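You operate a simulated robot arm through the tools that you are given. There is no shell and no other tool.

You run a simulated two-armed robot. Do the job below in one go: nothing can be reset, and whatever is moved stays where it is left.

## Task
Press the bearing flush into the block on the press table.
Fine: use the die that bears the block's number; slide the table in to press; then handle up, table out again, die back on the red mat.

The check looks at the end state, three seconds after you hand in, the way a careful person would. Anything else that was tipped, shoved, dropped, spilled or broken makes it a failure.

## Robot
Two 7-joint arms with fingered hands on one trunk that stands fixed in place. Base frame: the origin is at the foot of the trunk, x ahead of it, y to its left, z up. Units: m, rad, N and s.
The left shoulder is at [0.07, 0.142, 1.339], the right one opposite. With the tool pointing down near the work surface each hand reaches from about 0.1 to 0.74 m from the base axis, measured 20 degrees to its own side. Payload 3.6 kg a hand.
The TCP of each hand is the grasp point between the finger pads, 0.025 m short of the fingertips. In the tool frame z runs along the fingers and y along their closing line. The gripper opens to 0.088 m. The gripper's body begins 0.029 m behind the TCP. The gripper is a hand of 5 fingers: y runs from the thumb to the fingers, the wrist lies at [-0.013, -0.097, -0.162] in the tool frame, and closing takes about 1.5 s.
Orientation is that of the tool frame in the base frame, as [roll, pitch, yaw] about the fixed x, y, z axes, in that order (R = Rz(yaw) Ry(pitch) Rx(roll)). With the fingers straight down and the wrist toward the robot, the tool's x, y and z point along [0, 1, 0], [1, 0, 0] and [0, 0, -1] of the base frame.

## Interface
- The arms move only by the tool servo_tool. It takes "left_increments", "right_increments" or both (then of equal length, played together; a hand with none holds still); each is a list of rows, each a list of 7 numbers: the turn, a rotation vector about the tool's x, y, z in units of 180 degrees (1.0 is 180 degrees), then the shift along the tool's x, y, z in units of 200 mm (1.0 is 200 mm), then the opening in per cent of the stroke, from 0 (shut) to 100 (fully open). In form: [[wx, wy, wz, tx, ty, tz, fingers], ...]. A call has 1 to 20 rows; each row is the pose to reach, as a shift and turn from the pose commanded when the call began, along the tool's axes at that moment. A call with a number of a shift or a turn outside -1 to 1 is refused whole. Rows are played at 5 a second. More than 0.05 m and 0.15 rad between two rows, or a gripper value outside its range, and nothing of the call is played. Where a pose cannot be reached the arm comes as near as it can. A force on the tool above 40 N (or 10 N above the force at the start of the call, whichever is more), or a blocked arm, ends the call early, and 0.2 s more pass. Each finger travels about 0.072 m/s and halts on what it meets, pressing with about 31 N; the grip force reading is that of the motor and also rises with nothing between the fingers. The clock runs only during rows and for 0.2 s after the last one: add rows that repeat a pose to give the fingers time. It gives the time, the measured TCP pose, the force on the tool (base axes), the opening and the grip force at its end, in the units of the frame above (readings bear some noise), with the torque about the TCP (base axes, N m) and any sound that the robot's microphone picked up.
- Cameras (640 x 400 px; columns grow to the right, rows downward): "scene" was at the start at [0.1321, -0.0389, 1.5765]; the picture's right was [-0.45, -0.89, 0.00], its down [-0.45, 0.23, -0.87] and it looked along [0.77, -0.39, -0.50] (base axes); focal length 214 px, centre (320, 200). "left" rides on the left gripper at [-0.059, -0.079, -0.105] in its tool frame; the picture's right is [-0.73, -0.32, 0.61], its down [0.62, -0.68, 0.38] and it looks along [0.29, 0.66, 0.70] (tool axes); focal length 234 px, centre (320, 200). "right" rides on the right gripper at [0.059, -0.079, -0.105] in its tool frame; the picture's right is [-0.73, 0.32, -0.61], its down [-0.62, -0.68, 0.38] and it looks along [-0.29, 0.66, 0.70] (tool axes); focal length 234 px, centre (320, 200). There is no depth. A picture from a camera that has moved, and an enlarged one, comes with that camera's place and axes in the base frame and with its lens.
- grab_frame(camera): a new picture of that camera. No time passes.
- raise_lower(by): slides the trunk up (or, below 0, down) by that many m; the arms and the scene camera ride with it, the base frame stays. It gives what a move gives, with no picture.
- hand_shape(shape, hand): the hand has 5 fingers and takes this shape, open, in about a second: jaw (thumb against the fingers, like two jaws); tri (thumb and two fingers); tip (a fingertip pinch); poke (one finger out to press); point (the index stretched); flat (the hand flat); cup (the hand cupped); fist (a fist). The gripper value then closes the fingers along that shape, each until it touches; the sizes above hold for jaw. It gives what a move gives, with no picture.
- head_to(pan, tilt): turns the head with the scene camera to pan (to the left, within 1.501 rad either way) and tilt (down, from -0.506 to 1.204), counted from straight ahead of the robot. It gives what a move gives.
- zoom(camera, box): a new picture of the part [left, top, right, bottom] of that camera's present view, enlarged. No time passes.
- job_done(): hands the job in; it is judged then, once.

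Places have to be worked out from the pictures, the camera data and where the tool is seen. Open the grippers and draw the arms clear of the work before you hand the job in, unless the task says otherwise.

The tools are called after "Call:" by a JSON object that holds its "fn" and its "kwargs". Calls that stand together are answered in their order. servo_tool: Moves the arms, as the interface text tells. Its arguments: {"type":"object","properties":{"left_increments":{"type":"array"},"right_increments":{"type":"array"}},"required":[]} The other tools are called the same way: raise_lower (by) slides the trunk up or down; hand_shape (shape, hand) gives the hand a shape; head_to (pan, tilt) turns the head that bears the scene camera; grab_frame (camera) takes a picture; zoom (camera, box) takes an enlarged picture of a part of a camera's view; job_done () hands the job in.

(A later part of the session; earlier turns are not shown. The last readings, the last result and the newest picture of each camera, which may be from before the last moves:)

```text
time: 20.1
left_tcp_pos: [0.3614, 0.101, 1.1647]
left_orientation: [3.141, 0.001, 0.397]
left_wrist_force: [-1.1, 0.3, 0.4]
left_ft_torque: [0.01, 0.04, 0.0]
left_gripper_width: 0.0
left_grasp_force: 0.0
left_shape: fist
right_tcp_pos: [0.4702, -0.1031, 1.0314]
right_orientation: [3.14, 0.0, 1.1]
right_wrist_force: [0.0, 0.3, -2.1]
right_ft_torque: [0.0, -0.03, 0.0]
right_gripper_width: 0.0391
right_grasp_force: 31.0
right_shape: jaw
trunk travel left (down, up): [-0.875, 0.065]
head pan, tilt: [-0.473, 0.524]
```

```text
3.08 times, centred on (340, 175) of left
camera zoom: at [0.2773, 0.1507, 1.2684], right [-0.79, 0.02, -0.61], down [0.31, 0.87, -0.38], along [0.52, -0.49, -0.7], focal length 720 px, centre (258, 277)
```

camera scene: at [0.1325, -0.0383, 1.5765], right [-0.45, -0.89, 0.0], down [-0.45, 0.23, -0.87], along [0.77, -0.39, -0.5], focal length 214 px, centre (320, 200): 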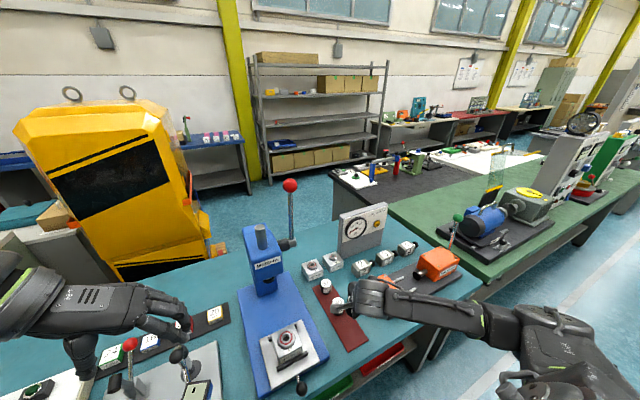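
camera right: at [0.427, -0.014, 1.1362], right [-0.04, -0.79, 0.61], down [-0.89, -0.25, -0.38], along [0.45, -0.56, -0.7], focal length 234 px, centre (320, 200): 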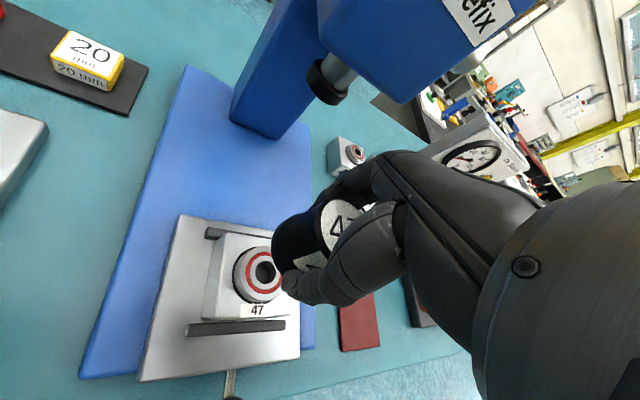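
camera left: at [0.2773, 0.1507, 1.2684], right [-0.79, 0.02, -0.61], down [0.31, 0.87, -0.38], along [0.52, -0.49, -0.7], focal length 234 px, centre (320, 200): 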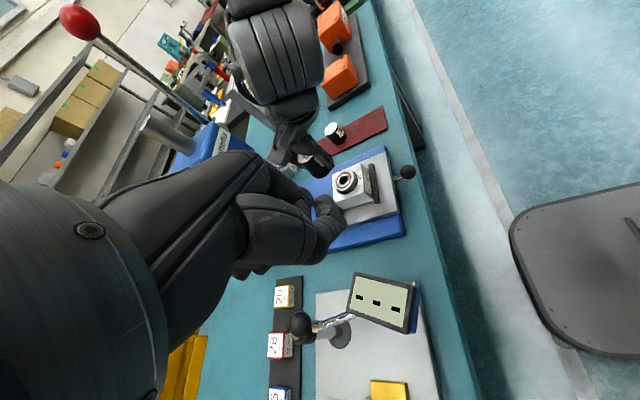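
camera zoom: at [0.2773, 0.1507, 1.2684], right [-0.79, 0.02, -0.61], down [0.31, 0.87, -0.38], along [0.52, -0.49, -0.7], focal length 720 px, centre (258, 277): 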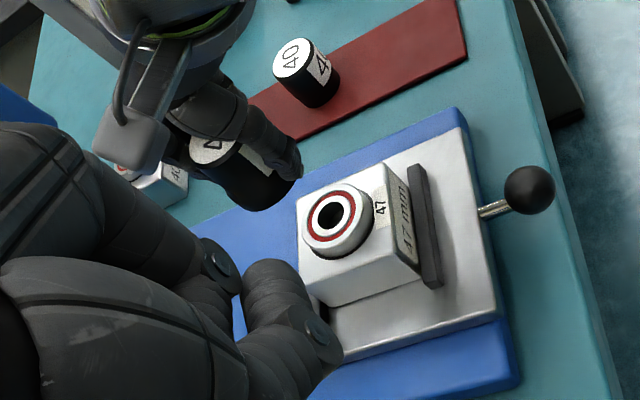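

From the side view, the die axis lies within about 3 mm of the TCP. Combining all the rays puts the bearing at about (0.466, -0.105, 0.938). I shift slightly and lower until the die is a few millimetres above the bearing, then compare again.

Call:
{"fn": "servo_tool", "kwargs": {"right_increments": [[0, 0, 0, -0.014, -0.016, 0.05, 0], [0, 0, 0, -0.014, -0.016, 0.1, 0], [0, 0, 0, -0.014, -0.016, 0.15, 0], [0, 0, 0, -0.014, -0.016, 0.2, 0], [0, 0, 0, -0.014, -0.016, 0.22, 0], [0, 0, 0, -0.014, -0.016, 0.22, 0]]}}

Call:
{"fn": "zoom", "kwargs": {"camera": "right", "box": [180, 180, 340, 360]}}

Call:
{"fn": "zoom", "kwargs": {"camera": "left", "box": [290, 130, 410, 230]}}

Call:
{"fn": "zoom", "kwargs": {"camera": "scene", "box": [240, 290, 340, 370]}}

```text
time: 21.5
left_tcp_pos: [0.3622, 0.1013, 1.1648]
left_orientation: [-3.141, 0.0, 0.398]
left_wrist_force: [-0.5, 0.4, 0.9]
left_ft_torque: [0.0, 0.0, 0.02]
left_gripper_width: 0.0002
left_grasp_force: 0.0
left_shape: fist
right_tcp_pos: [0.4664, -0.1035, 0.9871]
right_orientation: [3.141, 0.001, 1.098]
right_wrist_force: [0.2, 0.6, -3.7]
right_ft_torque: [0.0, 0.0, 0.03]
right_gripper_width: 0.0391
right_grasp_force: 30.8
right_shape: jaw
trunk travel left (down, up): [-0.875, 0.065]
head pan, tilt: [-0.473, 0.524]
```

```text
2.22 times, centred on (260, 270) of right
camera zoom: at [0.4233, -0.0163, 1.092], right [-0.04, -0.79, 0.61], down [-0.89, -0.25, -0.38], along [0.45, -0.56, -0.7], focal length 520 px, centre (453, 44)
```

zoom: 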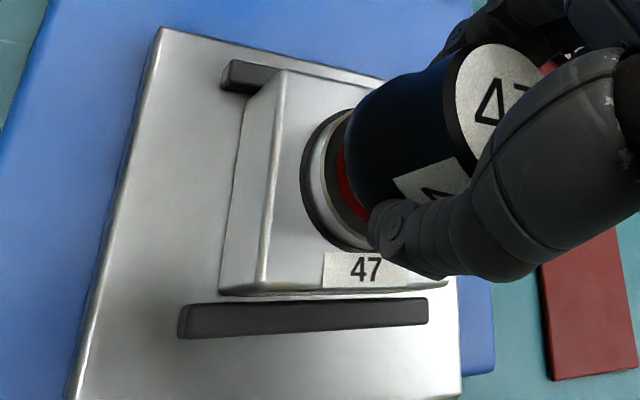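

```text
4.00 times, centred on (350, 180) of left
camera zoom: at [0.2772, 0.1508, 1.2684], right [-0.79, 0.02, -0.61], down [0.31, 0.87, -0.38], along [0.52, -0.49, -0.7], focal length 937 px, centre (200, 280)
```

zoom: 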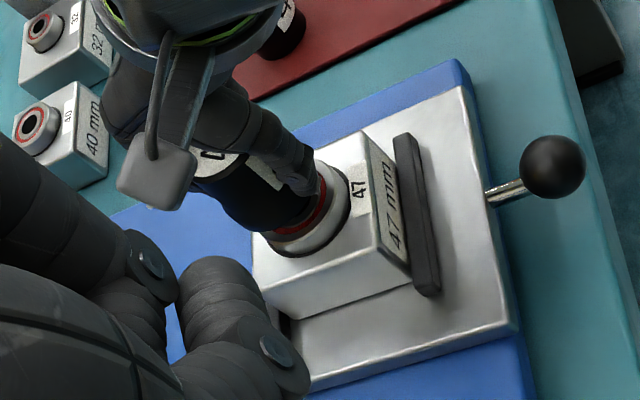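

```text
5.00 times, centred on (290, 330) of scene
camera zoom: at [0.1326, -0.0388, 1.5764], right [-0.45, -0.89, 0.0], down [-0.45, 0.23, -0.87], along [0.77, -0.39, -0.5], focal length 1072 px, centre (470, -450)
```

zoom: 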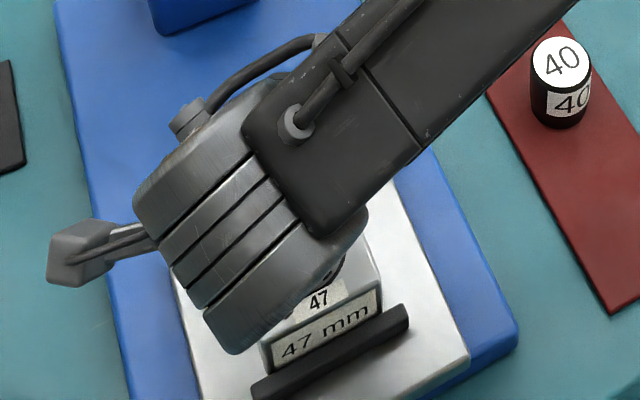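

The right and left views agree that the die axis is within 2–3 mm of the bearing axis, with the die bottom about 7–15 mm above the bearing. I lower in small steps and watch for contact force.

Call:
{"fn": "servo_tool", "kwargs": {"right_increments": [[0, 0, 0, -0.005, 0, 0.01, 0], [0, 0, 0, -0.005, 0, 0.02, 0], [0, 0, 0, -0.005, 0, 0.03, 0]]}}

Call:
{"fn": "zoom", "kwargs": {"camera": "left", "box": [300, 140, 380, 220]}}

Call:
{"fn": "zoom", "kwargs": {"camera": "right", "box": [220, 180, 340, 300]}}

```text
time: 22.3
left_tcp_pos: [0.3614, 0.1009, 1.1642]
left_orientation: [3.14, -0.001, 0.398]
left_wrist_force: [0.5, 0.6, -0.4]
left_ft_torque: [0.01, 0.03, -0.02]
left_gripper_width: 0.0
left_grasp_force: 0.0
left_shape: fist
right_tcp_pos: [0.466, -0.1047, 0.9813]
right_orientation: [-3.141, 0.0, 1.1]
right_wrist_force: [-0.5, -0.1, -2.7]
right_ft_torque: [0.01, -0.01, -0.01]
right_gripper_width: 0.039
right_grasp_force: 30.2
right_shape: jaw
trunk travel left (down, up): [-0.875, 0.065]
head pan, tilt: [-0.473, 0.524]
```

```text
5.00 times, centred on (340, 180) of left
camera zoom: at [0.2773, 0.1507, 1.2684], right [-0.79, 0.02, -0.61], down [0.31, 0.87, -0.38], along [0.52, -0.49, -0.7], focal length 1171 px, centre (220, 300)
```

zoom: 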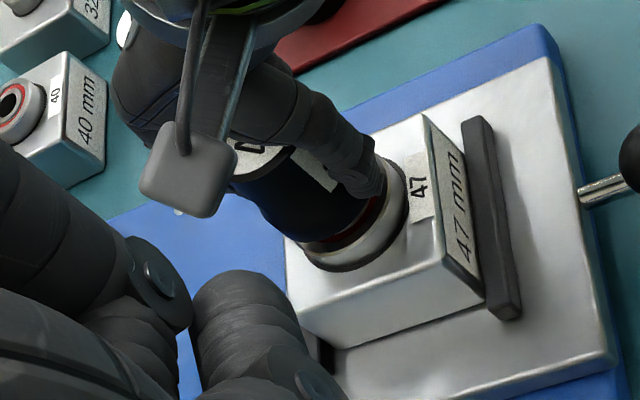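

```text
3.33 times, centred on (280, 240) of right
camera zoom: at [0.422, -0.0179, 1.0857], right [-0.04, -0.79, 0.61], down [-0.89, -0.25, -0.38], along [0.45, -0.56, -0.7], focal length 781 px, centre (453, 67)
```

zoom: 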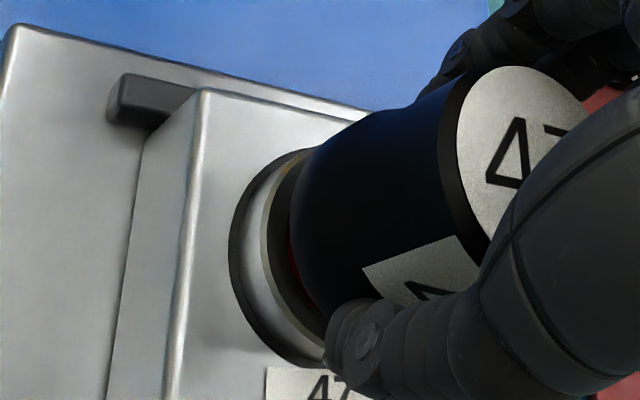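

The gap is now only a few millimetres, with no contact force yet. I keep lowering in 1.5 mm steps.

Call:
{"fn": "servo_tool", "kwargs": {"right_increments": [[0, 0, 0, 0, 0, 0.0075, 0], [0, 0, 0, 0, 0, 0.015, 0], [0, 0, 0, 0, 0, 0.015, 0]]}}

Call:
{"fn": "zoom", "kwargs": {"camera": "left", "box": [300, 140, 380, 220]}}

Call:
{"fn": "zoom", "kwargs": {"camera": "right", "box": [220, 180, 340, 300]}}

```text
time: 23.1
left_tcp_pos: [0.3623, 0.1005, 1.1643]
left_orientation: [-3.141, 0.0, 0.399]
left_wrist_force: [0.6, 0.1, 0.8]
left_ft_torque: [-0.03, 0.0, 0.03]
left_gripper_width: 0.0
left_grasp_force: 0.0
left_shape: fist
right_tcp_pos: [0.4668, -0.1045, 0.9781]
right_orientation: [3.14, -0.002, 1.099]
right_wrist_force: [-0.1, 0.3, -2.9]
right_ft_torque: [-0.01, -0.01, -0.05]
right_gripper_width: 0.0388
right_grasp_force: 30.9
right_shape: jaw
trunk travel left (down, up): [-0.875, 0.065]
head pan, tilt: [-0.473, 0.524]
```

```text
5.00 times, centred on (340, 180) of left
camera zoom: at [0.2773, 0.1507, 1.2684], right [-0.79, 0.02, -0.61], down [0.31, 0.87, -0.38], along [0.52, -0.49, -0.7], focal length 1171 px, centre (220, 300)
```

zoom: 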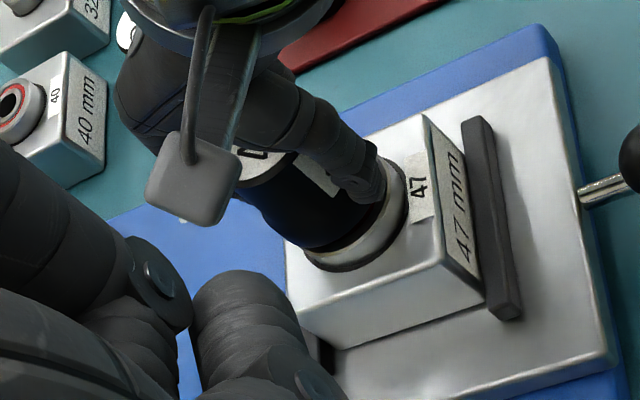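

```text
3.33 times, centred on (280, 240) of right
camera zoom: at [0.4229, -0.0175, 1.0828], right [-0.04, -0.79, 0.61], down [-0.89, -0.25, -0.38], along [0.45, -0.56, -0.7], focal length 781 px, centre (453, 67)
```

zoom: 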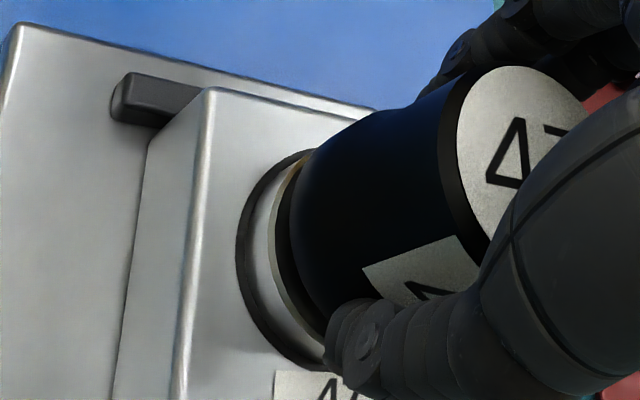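

The die is nearly touching and looks well centred on the bearing. I continue down.

Call:
{"fn": "servo_tool", "kwargs": {"right_increments": [[0, 0, 0, 0, 0, 0.0075, 0], [0, 0, 0, 0, 0, 0.015, 0], [0, 0, 0, 0, 0, 0.015, 0]]}}

Call:
{"fn": "zoom", "kwargs": {"camera": "right", "box": [220, 180, 340, 300]}}

Call:
{"fn": "zoom", "kwargs": {"camera": "left", "box": [300, 140, 380, 220]}}

```text
time: 23.9
left_tcp_pos: [0.3618, 0.1015, 1.1636]
left_orientation: [-3.14, -0.001, 0.399]
left_wrist_force: [-0.6, -0.3, 0.6]
left_ft_torque: [0.01, 0.01, 0.01]
left_gripper_width: 0.0002
left_grasp_force: 0.0
left_shape: fist
right_tcp_pos: [0.4655, -0.1061, 0.975]
right_orientation: [-3.141, 0.0, 1.099]
right_wrist_force: [-0.2, -0.4, -2.7]
right_ft_torque: [0.0, -0.01, 0.01]
right_gripper_width: 0.039
right_grasp_force: 31.1
right_shape: jaw
trunk travel left (down, up): [-0.875, 0.065]
head pan, tilt: [-0.473, 0.524]
```

```text
3.33 times, centred on (280, 240) of right
camera zoom: at [0.4223, -0.0181, 1.0798], right [-0.04, -0.79, 0.61], down [-0.89, -0.25, -0.38], along [0.45, -0.56, -0.7], focal length 781 px, centre (453, 67)
```

zoom: 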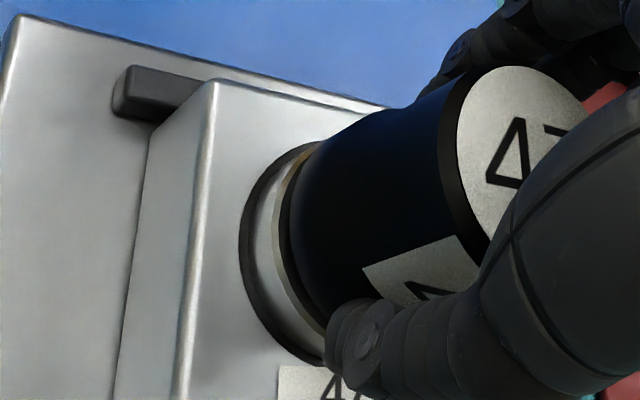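

```text
5.00 times, centred on (340, 180) of left
camera zoom: at [0.2773, 0.1507, 1.2684], right [-0.79, 0.02, -0.61], down [0.31, 0.87, -0.38], along [0.52, -0.49, -0.7], focal length 1171 px, centre (220, 300)
```

zoom: 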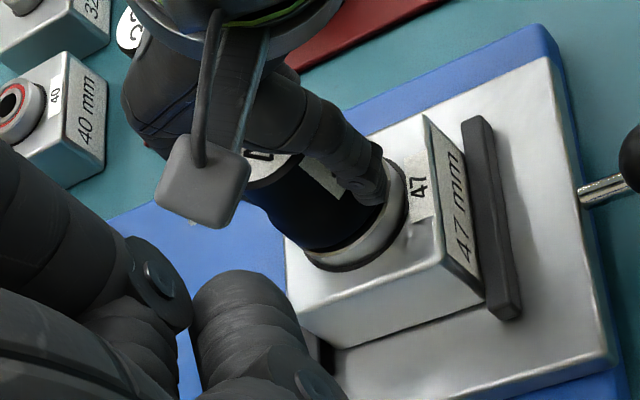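

Still no contact force and the gap has nearly closed, so I continue with finer steps.

Call:
{"fn": "servo_tool", "kwargs": {"right_increments": [[0, 0, 0, 0, 0, 0.005, 0], [0, 0, 0, 0, 0, 0.01, 0], [0, 0, 0, 0, 0, 0.01, 0]]}}

Call:
{"fn": "servo_tool", "kwargs": {"right_increments": [[0, 0, 0, 0, 0, 0.005, 0], [0, 0, 0, 0, 0, 0.01, 0], [0, 0, 0, 0, 0, 0.01, 0]]}}

Call:
{"fn": "zoom", "kwargs": {"camera": "right", "box": [220, 180, 340, 300]}}

Call:
{"fn": "zoom", "kwargs": {"camera": "left", "box": [300, 140, 380, 220]}}

```text
time: 24.7
left_tcp_pos: [0.3606, 0.0995, 1.1641]
left_orientation: [-3.142, -0.001, 0.397]
left_wrist_force: [0.4, -0.3, 0.2]
left_ft_torque: [-0.01, -0.03, -0.03]
left_gripper_width: 0.0002
left_grasp_force: 0.1
left_shape: fist
right_tcp_pos: [0.4663, -0.1057, 0.9735]
right_orientation: [-3.141, -0.001, 1.101]
right_wrist_force: [-0.1, 1.0, -3.0]
right_ft_torque: [0.01, 0.0, 0.03]
right_gripper_width: 0.0391
right_grasp_force: 30.3
right_shape: jaw
trunk travel left (down, up): [-0.875, 0.065]
head pan, tilt: [-0.473, 0.524]
```

```text
time: 25.5
left_tcp_pos: [0.3614, 0.0996, 1.1649]
left_orientation: [-3.142, -0.001, 0.4]
left_wrist_force: [-0.3, -0.2, -0.2]
left_ft_torque: [-0.04, -0.01, 0.01]
left_gripper_width: 0.0001
left_grasp_force: 0.1
left_shape: fist
right_tcp_pos: [0.4649, -0.1051, 0.9721]
right_orientation: [-3.141, 0.001, 1.101]
right_wrist_force: [0.0, 0.6, 1.6]
right_ft_torque: [-0.07, -0.04, -0.03]
right_gripper_width: 0.039
right_grasp_force: 30.8
right_shape: jaw
trunk travel left (down, up): [-0.875, 0.065]
head pan, tilt: [-0.473, 0.524]
```

```text
3.33 times, centred on (280, 240) of right
camera zoom: at [0.4215, -0.0177, 1.0769], right [-0.04, -0.79, 0.61], down [-0.89, -0.25, -0.38], along [0.45, -0.56, -0.7], focal length 781 px, centre (453, 67)
```

zoom: 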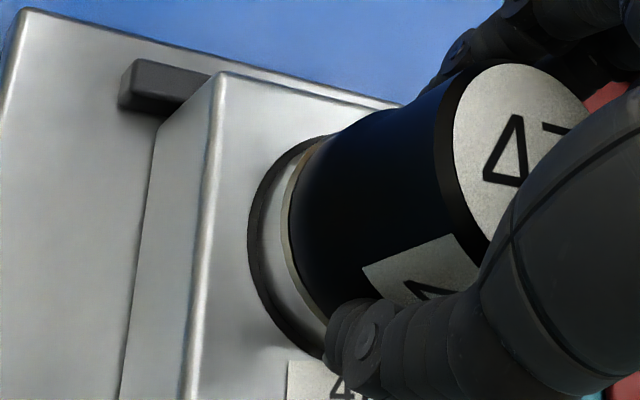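

```text
5.00 times, centred on (340, 180) of left
camera zoom: at [0.2767, 0.1509, 1.2686], right [-0.79, 0.02, -0.61], down [0.31, 0.87, -0.38], along [0.52, -0.49, -0.7], focal length 1171 px, centre (220, 300)
```

zoom: 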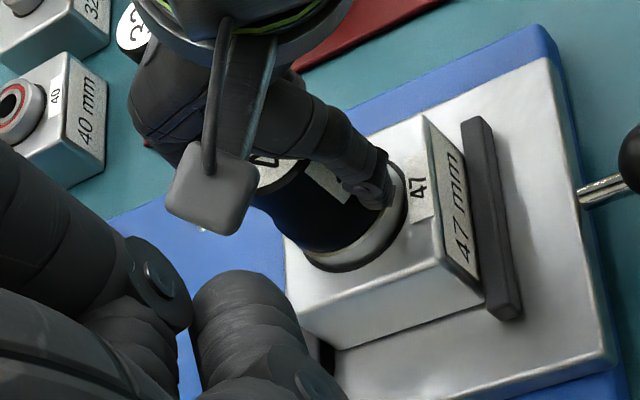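

Contact is confirmed: the z force rose from −3 to +1.6 N at TCP z = 0.972. The die sits squarely on the bearing, so I open the hand gently.

Call:
{"fn": "servo_tool", "kwargs": {"right_increments": [[0, 0, 0, 0, 0, 0, 46], [0, 0, 0, 0, 0, 0, 50], [0, 0, 0, 0, 0, 0, 55], [0, 0, 0, 0, 0, 0, 60], [0, 0, 0, 0, 0, 0, 68], [0, 0, 0, 0, 0, 0, 76], [0, 0, 0, 0, 0, 0, 85], [0, 0, 0, 0, 0, 0, 85], [0, 0, 0, 0, 0, 0, 85]]}}

Call:
{"fn": "grab_frame", "kwargs": {"camera": "right"}}

Call:
{"fn": "zoom", "kwargs": {"camera": "left", "box": [280, 120, 400, 220]}}

```text
time: 27.5
left_tcp_pos: [0.3616, 0.1012, 1.1652]
left_orientation: [-3.14, 0.0, 0.397]
left_wrist_force: [-0.6, -0.6, 0.0]
left_ft_torque: [-0.01, 0.01, 0.02]
left_gripper_width: 0.0
left_grasp_force: 0.0
left_shape: fist
right_tcp_pos: [0.4646, -0.1057, 0.9724]
right_orientation: [-3.139, 0.002, 1.1]
right_wrist_force: [-0.4, -0.4, -0.4]
right_ft_torque: [-0.02, -0.03, 0.0]
right_gripper_width: 0.0744
right_grasp_force: 0.1
right_shape: jaw
trunk travel left (down, up): [-0.875, 0.065]
head pan, tilt: [-0.473, 0.524]
```

```text
taken
camera right: at [0.4216, -0.0179, 1.0766], right [-0.04, -0.79, 0.61], down [-0.89, -0.25, -0.38], along [0.45, -0.56, -0.7], focal length 234 px, centre (320, 200)
```

right: 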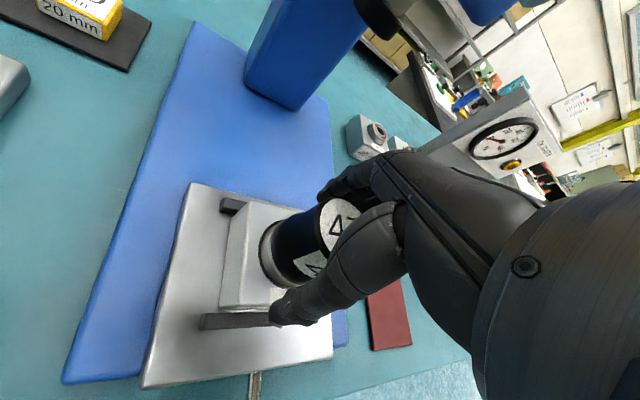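

```text
4.00 times, centred on (340, 170) of left
camera zoom: at [0.2769, 0.1508, 1.2685], right [-0.79, 0.02, -0.61], down [0.31, 0.87, -0.38], along [0.52, -0.49, -0.7], focal length 937 px, centre (240, 320)
```

zoom: 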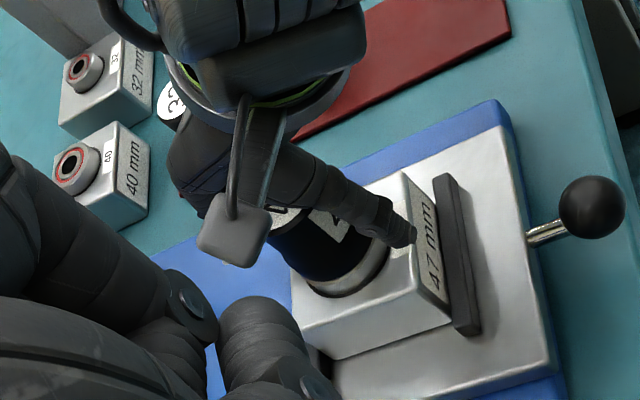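

The die stands free on the bearing and the hand is open with no force. I lift straight up to clear it.

Call:
{"fn": "servo_tool", "kwargs": {"right_increments": [[0, 0, 0, 0, 0, -0.08, 90], [0, 0, 0, 0, 0, -0.16, 95], [0, 0, 0, 0, 0, -0.26, 95], [0, 0, 0, 0, 0, -0.36, 95], [0, 0, 0, 0, 0, -0.46, 95], [0, 0, 0, 0, 0, -0.5, 95]]}}

Call:
{"fn": "grab_frame", "kwargs": {"camera": "right"}}

Call:
{"fn": "zoom", "kwargs": {"camera": "left", "box": [280, 120, 400, 220]}}

Call:
{"fn": "grab_frame", "kwargs": {"camera": "scene"}}

```text
time: 28.9
left_tcp_pos: [0.3617, 0.1012, 1.1639]
left_orientation: [-3.141, 0.0, 0.398]
left_wrist_force: [0.2, -1.0, 0.3]
left_ft_torque: [0.02, -0.02, 0.03]
left_gripper_width: 0.0002
left_grasp_force: 0.0
left_shape: fist
right_tcp_pos: [0.4635, -0.1045, 1.0719]
right_orientation: [-3.141, 0.0, 1.1]
right_wrist_force: [-0.1, -0.2, 0.0]
right_ft_torque: [0.0, -0.01, -0.01]
right_gripper_width: 0.0832
right_grasp_force: 0.0
right_shape: jaw
trunk travel left (down, up): [-0.875, 0.065]
head pan, tilt: [-0.473, 0.524]
```

```text
taken
camera right: at [0.4208, -0.0173, 1.1764], right [-0.04, -0.79, 0.61], down [-0.89, -0.25, -0.38], along [0.45, -0.56, -0.7], focal length 234 px, centre (320, 200)
```

right: 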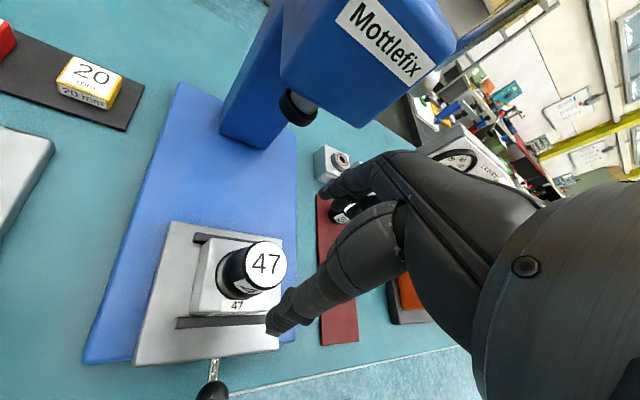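

```text
4.00 times, centred on (340, 170) of left
camera zoom: at [0.2768, 0.1508, 1.2684], right [-0.79, 0.02, -0.61], down [0.31, 0.87, -0.38], along [0.52, -0.49, -0.7], focal length 937 px, centre (240, 320)
```

zoom: 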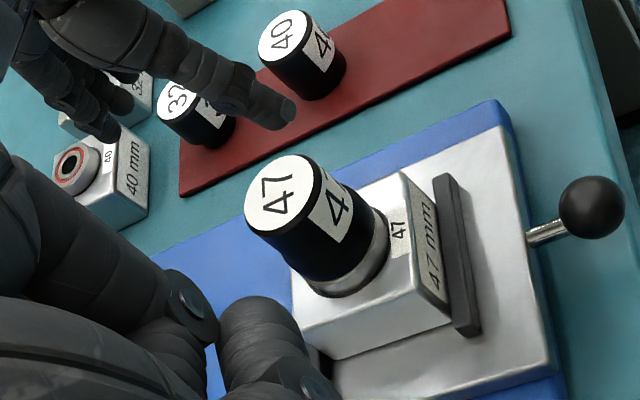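

```text
taken
camera scene: at [0.1321, -0.0388, 1.5764], right [-0.45, -0.89, 0.0], down [-0.45, 0.23, -0.87], along [0.77, -0.39, -0.5], focal length 214 px, centre (320, 200)
```

scene: 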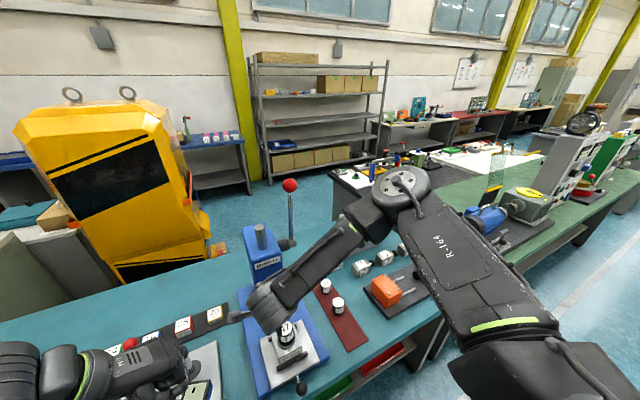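

The die stands centred on the bearing. I now go for the table knob, which I judge to be at (0.358, -0.105, 0.89) and about 28 mm across. I turn the hand to yaw ≈ 0.5 so the grip lines up across the rod, and move back above the knob.

Call:
{"fn": "servo_tool", "kwargs": {"right_increments": [[0, 0, 0, -0.048, -0.094, 0, 95], [0, 0, 0.038, -0.095, -0.187, 0, 95], [0, 0, 0.076, -0.143, -0.28, 0, 95], [0, 0, 0.115, -0.19, -0.374, 0, 95], [0, 0, 0.153, -0.238, -0.468, 0, 95], [0, 0, 0.191, -0.238, -0.468, 0, 95], [0, 0, 0.191, -0.238, -0.468, 0, 95]]}}

Call:
{"fn": "grab_frame", "kwargs": {"camera": "right"}}

Call:
{"fn": "grab_frame", "kwargs": {"camera": "left"}}

Call:
{"fn": "grab_frame", "kwargs": {"camera": "scene"}}

```text
time: 30.5
left_tcp_pos: [0.3605, 0.1005, 1.1646]
left_orientation: [3.141, -0.001, 0.398]
left_wrist_force: [-0.4, -0.3, 0.3]
left_ft_torque: [-0.03, -0.01, 0.0]
left_gripper_width: 0.0
left_grasp_force: 0.1
left_shape: fist
right_tcp_pos: [0.3779, -0.107, 1.0788]
right_orientation: [-3.14, 0.003, 0.501]
right_wrist_force: [-0.3, 0.3, 0.1]
right_ft_torque: [0.0, 0.0, 0.04]
right_gripper_width: 0.0833
right_grasp_force: 0.1
right_shape: jaw
right hand out of reach, approached as far as the arm can: row 5, 6, 7
trunk travel left (down, up): [-0.875, 0.065]
head pan, tilt: [-0.473, 0.524]
```

```text
taken
camera right: at [0.3925, -0.0105, 1.1835], right [-0.48, -0.63, 0.61], down [-0.88, 0.3, -0.38], along [0.06, -0.72, -0.7], focal length 234 px, centre (320, 200)
```

right: 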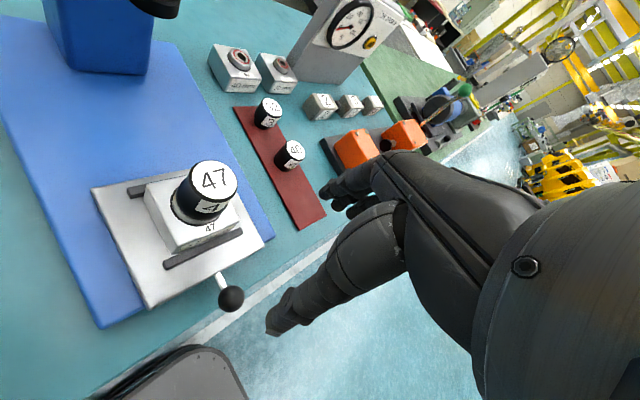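

```text
taken
camera left: at [0.2768, 0.1507, 1.2685], right [-0.79, 0.02, -0.61], down [0.31, 0.87, -0.38], along [0.52, -0.49, -0.7], focal length 234 px, centre (320, 200)
```

left: 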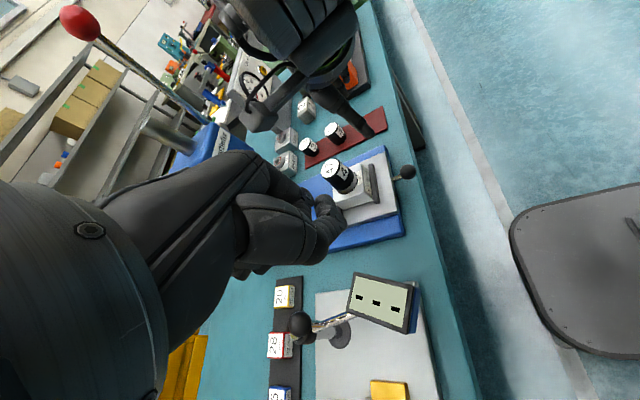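

```text
taken
camera scene: at [0.1321, -0.0389, 1.5765], right [-0.45, -0.89, 0.0], down [-0.45, 0.23, -0.87], along [0.77, -0.39, -0.5], focal length 214 px, centre (320, 200)
```

scene: 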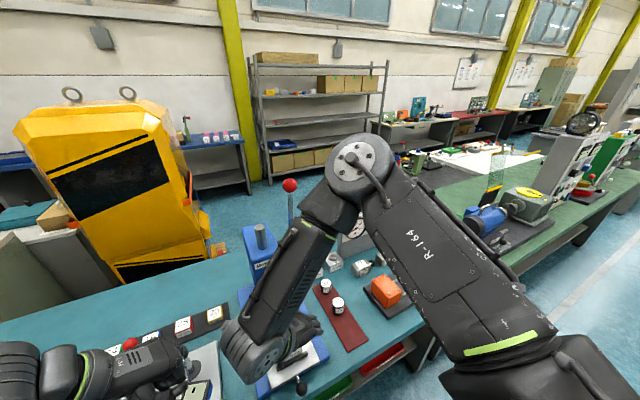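

The arm couldn't quite pull in to x = 0.358 at this height because the wrist is too near the shoulder. Lower down there should be more room, so I descend to z ≈ 1.0 and check.

Call:
{"fn": "servo_tool", "kwargs": {"right_increments": [[0, 0, 0, 0, 0, 0.1, 95], [0, 0, 0, 0, 0, 0.2, 95], [0, 0, 0, 0, 0, 0.3, 95], [0, 0, 0, 0, 0, 0.36, 95], [0, 0, 0, 0, 0, 0.36, 95]]}}

Call:
{"fn": "grab_frame", "kwargs": {"camera": "right"}}

Call:
{"fn": "grab_frame", "kwargs": {"camera": "left"}}

```text
time: 31.7
left_tcp_pos: [0.3612, 0.1009, 1.1638]
left_orientation: [3.141, 0.002, 0.399]
left_wrist_force: [-0.7, 0.1, 0.8]
left_ft_torque: [0.02, 0.04, -0.02]
left_gripper_width: 0.0
left_grasp_force: 0.0
left_shape: fist
right_tcp_pos: [0.3954, -0.1069, 1.008]
right_orientation: [-3.139, 0.006, 0.501]
right_wrist_force: [0.2, 0.4, -1.1]
right_ft_torque: [-0.02, 0.01, -0.01]
right_gripper_width: 0.0833
right_grasp_force: 0.0
right_shape: jaw
right hand out of reach, approached as far as the arm can: row 1, 2, 3, 4, 5
trunk travel left (down, up): [-0.875, 0.065]
head pan, tilt: [-0.473, 0.524]
```

```text
taken
camera right: at [0.4106, -0.0097, 1.1131], right [-0.48, -0.63, 0.61], down [-0.88, 0.3, -0.38], along [0.06, -0.72, -0.7], focal length 234 px, centre (320, 200)
```

right: 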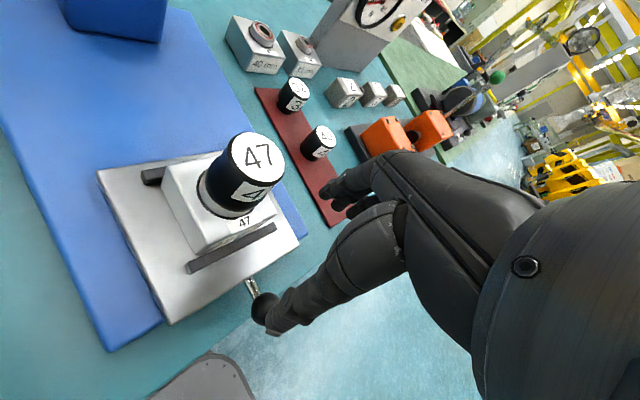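

```text
taken
camera left: at [0.2769, 0.1509, 1.2684], right [-0.79, 0.02, -0.61], down [0.31, 0.87, -0.38], along [0.52, -0.49, -0.7], focal length 234 px, centre (320, 200)
```

left: 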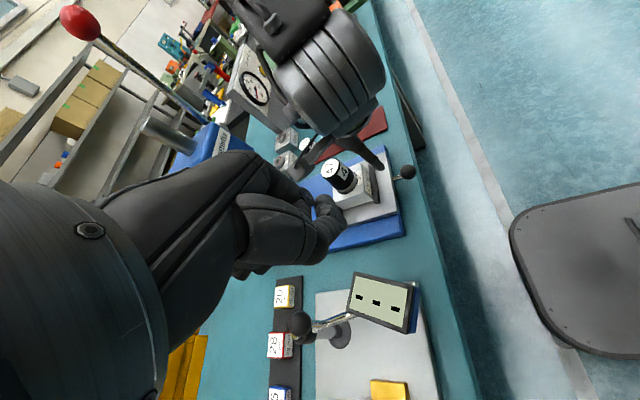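

Going lower makes it worse: that yaw runs into a joint limit. I'll raise the hand and use the natural side instead (wrist to the right, yaw ≈ 2.8), with a fingertip pinch so the other fingers stay clear of the plate.

Call:
{"fn": "servo_tool", "kwargs": {"right_increments": [[0, 0, 0, 0.03, 0.01, -0.12, 95], [0, 0, 0, 0.06, 0.02, -0.24, 95], [0, 0, 0, 0.1, 0.04, -0.36, 95], [0, 0, 0, 0.13, 0.06, -0.5, 95]]}}

Call:
{"fn": "servo_tool", "kwargs": {"right_increments": [[0, 0, -0.043, 0, 0, 0, 95], [0, 0, -0.086, 0, 0, 0, 95], [0, 0, -0.129, 0, 0, 0, 95], [0, 0, -0.172, 0, 0, 0, 95], [0, 0, -0.215, 0, 0, 0, 95], [0, 0, -0.258, 0, 0, 0, 95], [0, 0, -0.301, 0, 0, 0, 95], [0, 0, -0.344, 0, 0, 0, 95], [0, 0, -0.387, 0, 0, 0, 95], [0, 0, -0.43, 0, 0, 0, 95], [0, 0, -0.473, 0, 0, 0, 95], [0, 0, -0.516, 0, 0, 0, 95], [0, 0, -0.559, 0, 0, 0, 95], [0, 0, -0.602, 0, 0, 0, 95], [0, 0, -0.645, 0, 0, 0, 95], [0, 0, -0.688, 0, 0, 0, 95], [0, 0, -0.732, 0, 0, 0, 95], [0, 0, -0.732, 0, 0, 0, 95]]}}

Call:
{"fn": "grab_frame", "kwargs": {"camera": "right"}}

Call:
{"fn": "grab_frame", "kwargs": {"camera": "scene"}}

Call:
{"fn": "grab_frame", "kwargs": {"camera": "left"}}

```text
time: 32.7
left_tcp_pos: [0.3607, 0.1, 1.1649]
left_orientation: [-3.141, -0.001, 0.399]
left_wrist_force: [-0.3, 0.8, -0.2]
left_ft_torque: [0.02, -0.01, 0.01]
left_gripper_width: 0.0
left_grasp_force: 0.1
left_shape: fist
right_tcp_pos: [0.4243, -0.1075, 1.1089]
right_orientation: [3.141, 0.001, 0.499]
right_wrist_force: [0.0, -0.1, 0.7]
right_ft_torque: [0.04, 0.01, -0.01]
right_gripper_width: 0.083
right_grasp_force: 0.1
right_shape: jaw
trunk travel left (down, up): [-0.875, 0.065]
head pan, tilt: [-0.473, 0.524]
```

```text
time: 36.5
left_tcp_pos: [0.3611, 0.1011, 1.1647]
left_orientation: [-3.14, 0.0, 0.399]
left_wrist_force: [0.5, -0.2, -0.1]
left_ft_torque: [-0.02, 0.01, 0.03]
left_gripper_width: 0.0001
left_grasp_force: 0.0
left_shape: fist
right_tcp_pos: [0.425, -0.1066, 1.1086]
right_orientation: [3.14, -0.001, 2.799]
right_wrist_force: [-0.2, -0.8, 0.7]
right_ft_torque: [-0.01, 0.04, 0.0]
right_gripper_width: 0.0834
right_grasp_force: 0.0
right_shape: jaw
trunk travel left (down, up): [-0.875, 0.065]
head pan, tilt: [-0.473, 0.524]
```

```text
taken
camera right: at [0.3438, -0.1623, 1.2124], right [0.79, 0.06, 0.61], down [0.36, -0.85, -0.38], along [0.49, 0.52, -0.7], focal length 234 px, centre (320, 200)
```

right: 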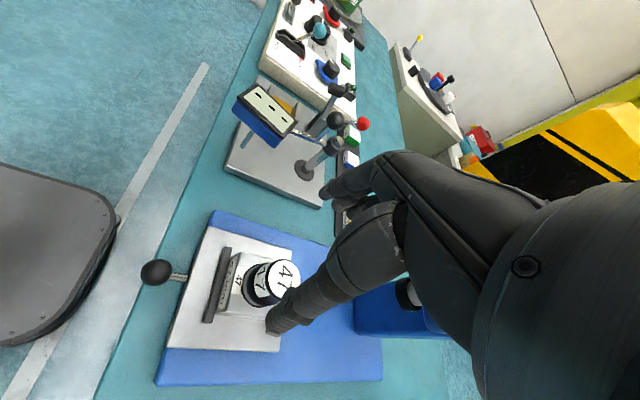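

```text
taken
camera scene: at [0.1321, -0.0388, 1.5765], right [-0.45, -0.89, 0.0], down [-0.45, 0.23, -0.87], along [0.77, -0.39, -0.5], focal length 214 px, centre (320, 200)
```

scene: 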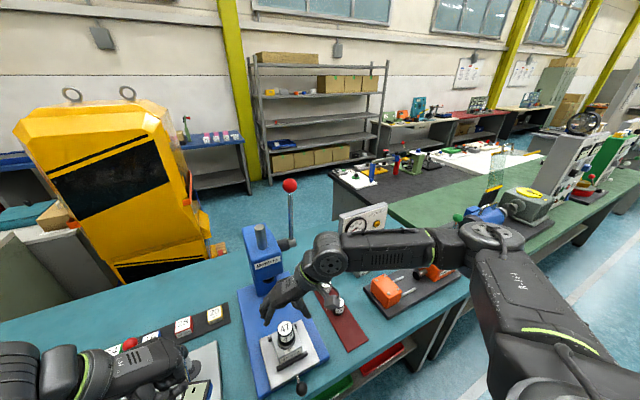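

```text
taken
camera left: at [0.2768, 0.1508, 1.2685], right [-0.79, 0.02, -0.61], down [0.31, 0.87, -0.38], along [0.52, -0.49, -0.7], focal length 234 px, centre (320, 200)
```

left: 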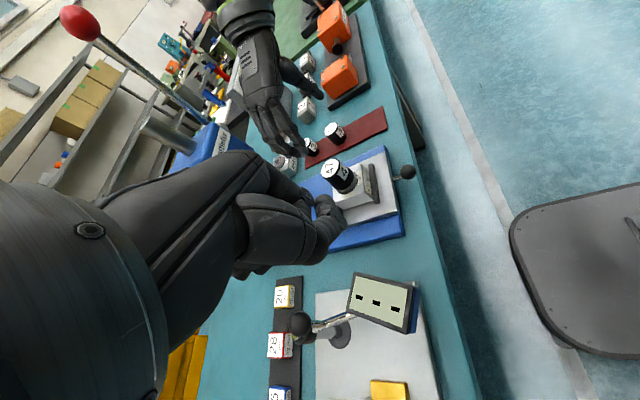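

The hand reaches this orientation comfortably. I set the fingertip pinch shape here and look at it.

Call:
{"fn": "hand_shape", "kwargs": {"hand": "right", "shape": "tip"}}

Call:
{"fn": "grab_frame", "kwargs": {"camera": "right"}}

Call:
{"fn": "zoom", "kwargs": {"camera": "left", "box": [220, 20, 420, 220]}}

Call:
{"fn": "zoom", "kwargs": {"camera": "scene", "box": [220, 240, 360, 400]}}

```text
time: 37.4
left_tcp_pos: [0.3616, 0.1008, 1.1643]
left_orientation: [-3.142, 0.001, 0.399]
left_wrist_force: [-0.5, 0.5, 0.8]
left_ft_torque: [0.01, 0.03, 0.02]
left_gripper_width: 0.0
left_grasp_force: 0.0
left_shape: fist
right_tcp_pos: [0.4258, -0.1069, 1.1083]
right_orientation: [3.141, 0.0, 2.798]
right_wrist_force: [0.3, 0.3, -0.4]
right_ft_torque: [0.01, 0.0, -0.04]
right_gripper_width: 0.0874
right_grasp_force: 0.1
right_shape: tip
trunk travel left (down, up): [-0.875, 0.065]
head pan, tilt: [-0.473, 0.524]
```

```text
taken
camera right: at [0.3439, -0.1622, 1.2124], right [0.79, 0.06, 0.61], down [0.36, -0.85, -0.38], along [0.49, 0.52, -0.7], focal length 234 px, centre (320, 200)
```

right: 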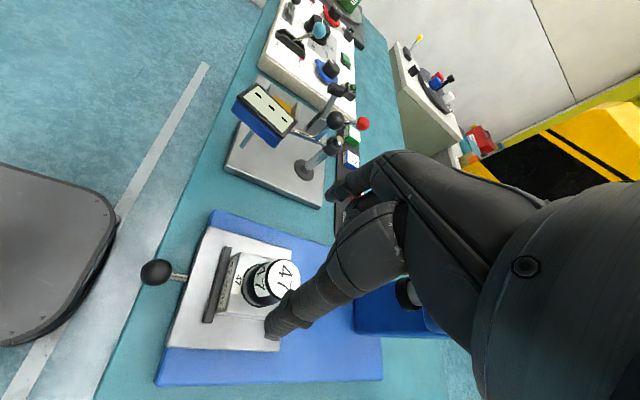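

```text
2.00 times, centred on (320, 120) of left
camera zoom: at [0.2769, 0.1508, 1.2684], right [-0.79, 0.02, -0.61], down [0.31, 0.87, -0.38], along [0.52, -0.49, -0.7], focal length 468 px, centre (320, 360)
```

zoom: 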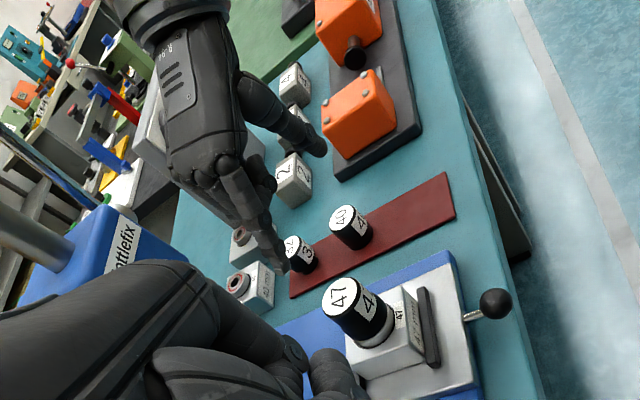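

```text
2.50 times, centred on (290, 320) of scene
camera zoom: at [0.1322, -0.0388, 1.5764], right [-0.45, -0.89, 0.0], down [-0.45, 0.23, -0.87], along [0.77, -0.39, -0.5], focal length 536 px, centre (395, -100)
```

zoom: 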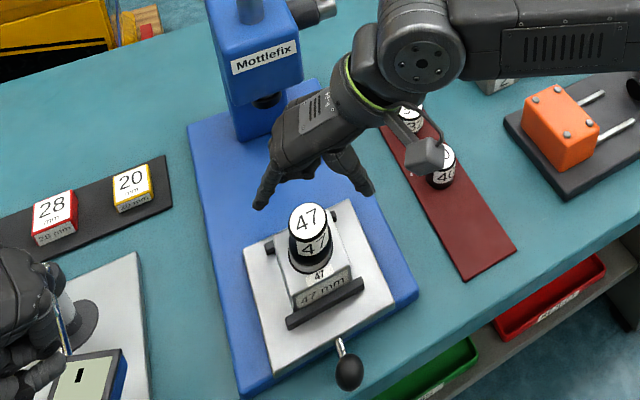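

In the pinch shape only the index and thumb extend. The knob triangulates consistently to (0.357, -0.105, 0.889). I move over it and lower to z ≈ 0.95.

Call:
{"fn": "servo_tool", "kwargs": {"right_increments": [[0, 0, 0, 0.11, -0.035, 0, 85], [0, 0, 0, 0.22, -0.07, 0, 85], [0, 0, 0, 0.326, -0.106, 0, 85], [0, 0, 0, 0.326, -0.106, 0.2, 85], [0, 0, 0, 0.326, -0.106, 0.4, 85], [0, 0, 0, 0.326, -0.106, 0.6, 85], [0, 0, 0, 0.326, -0.106, 0.79, 85], [0, 0, 0, 0.326, -0.106, 0.79, 85]]}}

Call:
{"fn": "grab_frame", "kwargs": {"camera": "right"}}

Call:
{"fn": "zoom", "kwargs": {"camera": "left", "box": [320, 80, 480, 240]}}

Call:
{"fn": "zoom", "kwargs": {"camera": "scene", "box": [240, 300, 380, 400]}}

```text
time: 39.2
left_tcp_pos: [0.3612, 0.1013, 1.1642]
left_orientation: [-3.141, 0.0, 0.397]
left_wrist_force: [0.7, -0.2, -0.4]
left_ft_torque: [0.06, -0.03, 0.01]
left_gripper_width: 0.0
left_grasp_force: 0.1
left_shape: fist
right_tcp_pos: [0.3571, -0.1034, 0.9492]
right_orientation: [3.141, -0.001, 2.799]
right_wrist_force: [0.0, 0.3, 0.2]
right_ft_torque: [-0.02, 0.01, 0.02]
right_gripper_width: 0.0748
right_grasp_force: 0.0
right_shape: tip
trunk travel left (down, up): [-0.875, 0.065]
head pan, tilt: [-0.473, 0.524]
```

```text
taken
camera right: at [0.2751, -0.1585, 1.0542], right [0.79, 0.06, 0.61], down [0.36, -0.85, -0.38], along [0.49, 0.52, -0.7], focal length 234 px, centre (320, 200)
```

right: 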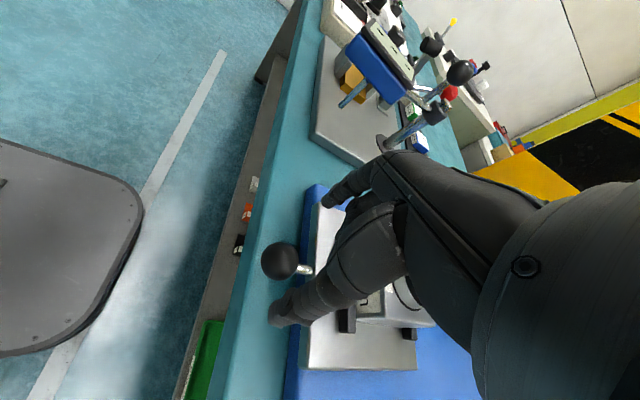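

```text
2.50 times, centred on (400, 160) of left
camera zoom: at [0.2768, 0.1508, 1.2685], right [-0.79, 0.02, -0.61], down [0.31, 0.87, -0.38], along [0.52, -0.49, -0.7], focal length 585 px, centre (120, 300)
```

zoom: 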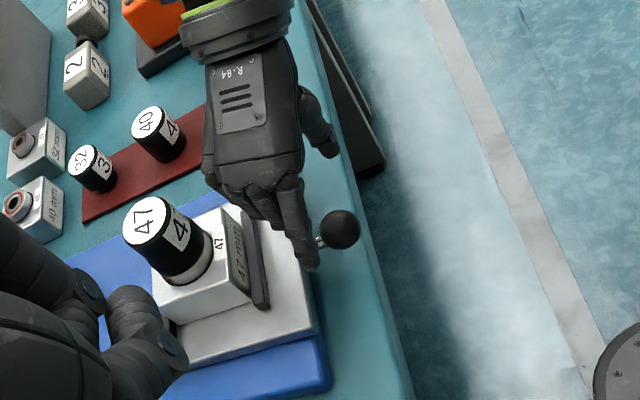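

```text
4.00 times, centred on (310, 350) of scene
camera zoom: at [0.1321, -0.0388, 1.5765], right [-0.45, -0.89, 0.0], down [-0.45, 0.23, -0.87], along [0.77, -0.39, -0.5], focal length 858 px, centre (360, -400)
```

zoom: 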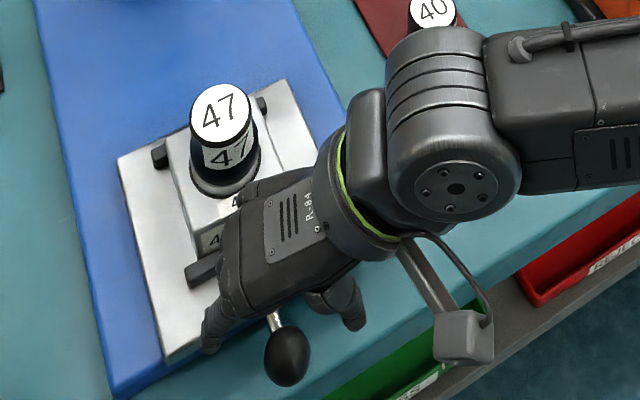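

The curled fingers would come down over the table's front bar at this yaw. I raise a little and turn to yaw ≈ 3.4, which swings them clear of the bar and block.

Call:
{"fn": "servo_tool", "kwargs": {"right_increments": [[0, 0, 0, 0, 0, -0.15, 70], [0, 0, -0.038, 0, 0, -0.25, 70], [0, 0, -0.076, 0, 0, -0.25, 70], [0, 0, -0.115, 0, 0, -0.25, 70], [0, 0, -0.153, 0, 0, -0.25, 70], [0, 0, -0.191, 0, 0, -0.25, 70], [0, 0, -0.191, 0, 0, -0.25, 70]]}}

Call:
{"fn": "grab_frame", "kwargs": {"camera": "right"}}

Call:
{"fn": "zoom", "kwargs": {"camera": "left", "box": [320, 80, 480, 240]}}

Call:
{"fn": "grab_frame", "kwargs": {"camera": "scene"}}

```text
time: 40.8
left_tcp_pos: [0.3612, 0.101, 1.1649]
left_orientation: [3.141, 0.0, 0.399]
left_wrist_force: [-0.3, 0.6, -0.1]
left_ft_torque: [0.03, -0.03, 0.0]
left_gripper_width: 0.0002
left_grasp_force: 0.0
left_shape: fist
right_tcp_pos: [0.3555, -0.1067, 0.9988]
right_orientation: [3.141, -0.001, -2.884]
right_wrist_force: [-0.7, 0.7, 0.7]
right_ft_torque: [0.03, -0.02, -0.05]
right_gripper_width: 0.0618
right_grasp_force: 0.0
right_shape: tip
trunk travel left (down, up): [-0.875, 0.065]
head pan, tilt: [-0.473, 0.524]
```

```text
taken
camera right: at [0.3202, -0.1972, 1.1042], right [0.62, 0.5, 0.61], down [0.78, -0.5, -0.38], along [0.11, 0.71, -0.7], focal length 234 px, centre (320, 200)
```

right: 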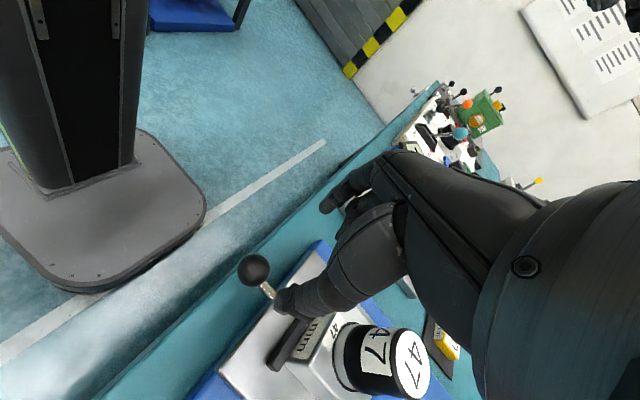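

```text
2.50 times, centred on (400, 160) of left
camera zoom: at [0.2767, 0.1507, 1.2685], right [-0.79, 0.02, -0.61], down [0.31, 0.87, -0.38], along [0.52, -0.49, -0.7], focal length 585 px, centre (120, 300)
```

zoom: 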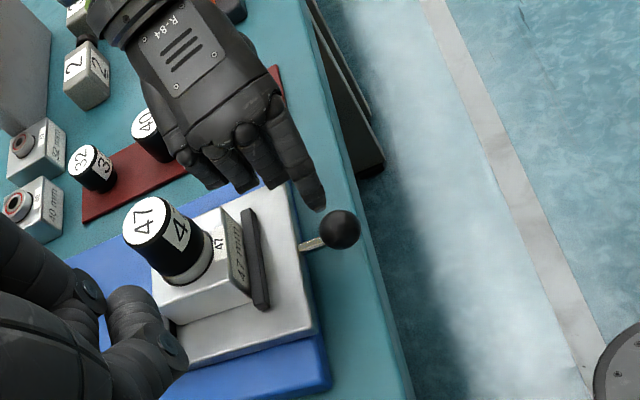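

```text
taken
camera scene: at [0.1319, -0.0389, 1.5765], right [-0.45, -0.89, 0.0], down [-0.45, 0.23, -0.87], along [0.77, -0.39, -0.5], focal length 214 px, centre (320, 200)
```

scene: 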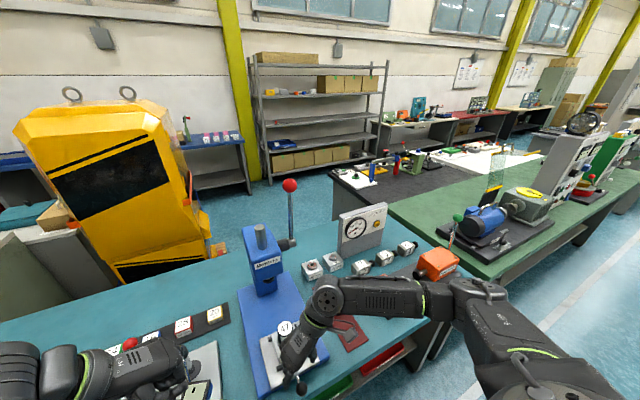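

The hand reached the pose and its curled fingers clear the front bar. The knob again comes out at (0.357, -0.104). I lower to z ≈ 0.92 and check.

Call:
{"fn": "servo_tool", "kwargs": {"right_increments": [[0, 0, 0, -0.01, 0.01, 0.1, 70], [0, 0, 0, -0.01, 0.01, 0.2, 70], [0, 0, 0, -0.01, 0.01, 0.3, 70], [0, 0, 0, -0.01, 0.01, 0.39, 70], [0, 0, 0, -0.01, 0.01, 0.39, 70]]}}

Call:
{"fn": "grab_frame", "kwargs": {"camera": "right"}}

Call:
{"fn": "zoom", "kwargs": {"camera": "left", "box": [340, 100, 440, 220]}}

Call:
{"fn": "zoom", "kwargs": {"camera": "scene", "box": [240, 300, 360, 400]}}

```text
time: 42.0
left_tcp_pos: [0.3624, 0.1004, 1.1644]
left_orientation: [3.141, 0.0, 0.397]
left_wrist_force: [0.7, -0.4, 0.7]
left_ft_torque: [0.0, -0.03, -0.02]
left_gripper_width: 0.0
left_grasp_force: 0.0
left_shape: fist
right_tcp_pos: [0.3566, -0.1023, 0.9215]
right_orientation: [-3.141, 0.0, -2.883]
right_wrist_force: [-0.2, -0.6, 0.2]
right_ft_torque: [-0.05, -0.05, 0.03]
right_gripper_width: 0.0616
right_grasp_force: 0.1
right_shape: tip
trunk travel left (down, up): [-0.875, 0.065]
head pan, tilt: [-0.473, 0.524]
```

```text
taken
camera right: at [0.3214, -0.1943, 1.026], right [0.62, 0.5, 0.61], down [0.78, -0.5, -0.38], along [0.11, 0.71, -0.7], focal length 234 px, centre (320, 200)
```

right: 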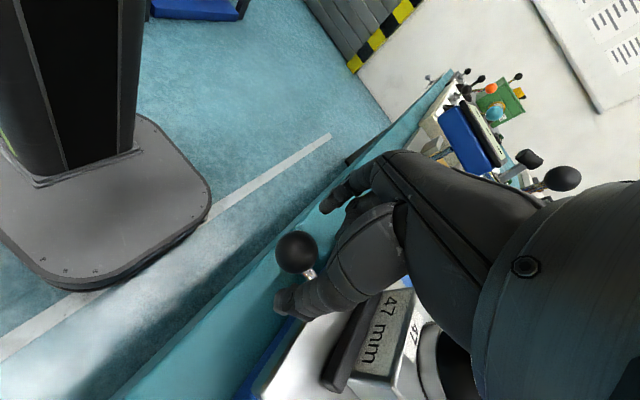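

```text
3.33 times, centred on (390, 160) of left
camera zoom: at [0.2768, 0.1507, 1.2685], right [-0.79, 0.02, -0.61], down [0.31, 0.87, -0.38], along [0.52, -0.49, -0.7], focal length 781 px, centre (87, 333)
```

zoom: 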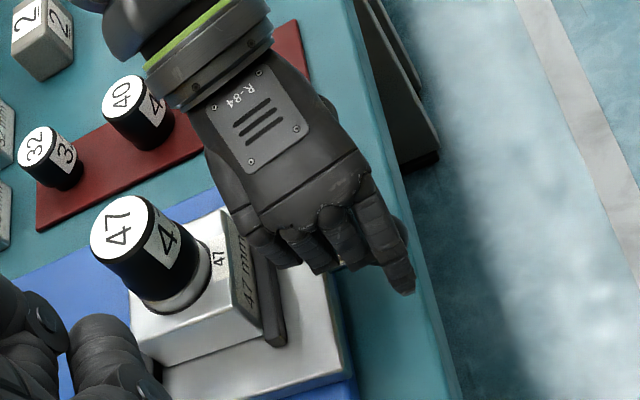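

```text
4.00 times, centred on (300, 350) of scene
camera zoom: at [0.1321, -0.0389, 1.5765], right [-0.45, -0.89, 0.0], down [-0.45, 0.23, -0.87], along [0.77, -0.39, -0.5], focal length 858 px, centre (400, -400)
```

zoom: 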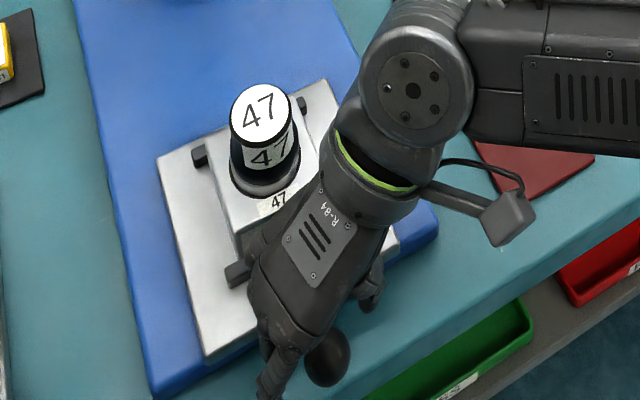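

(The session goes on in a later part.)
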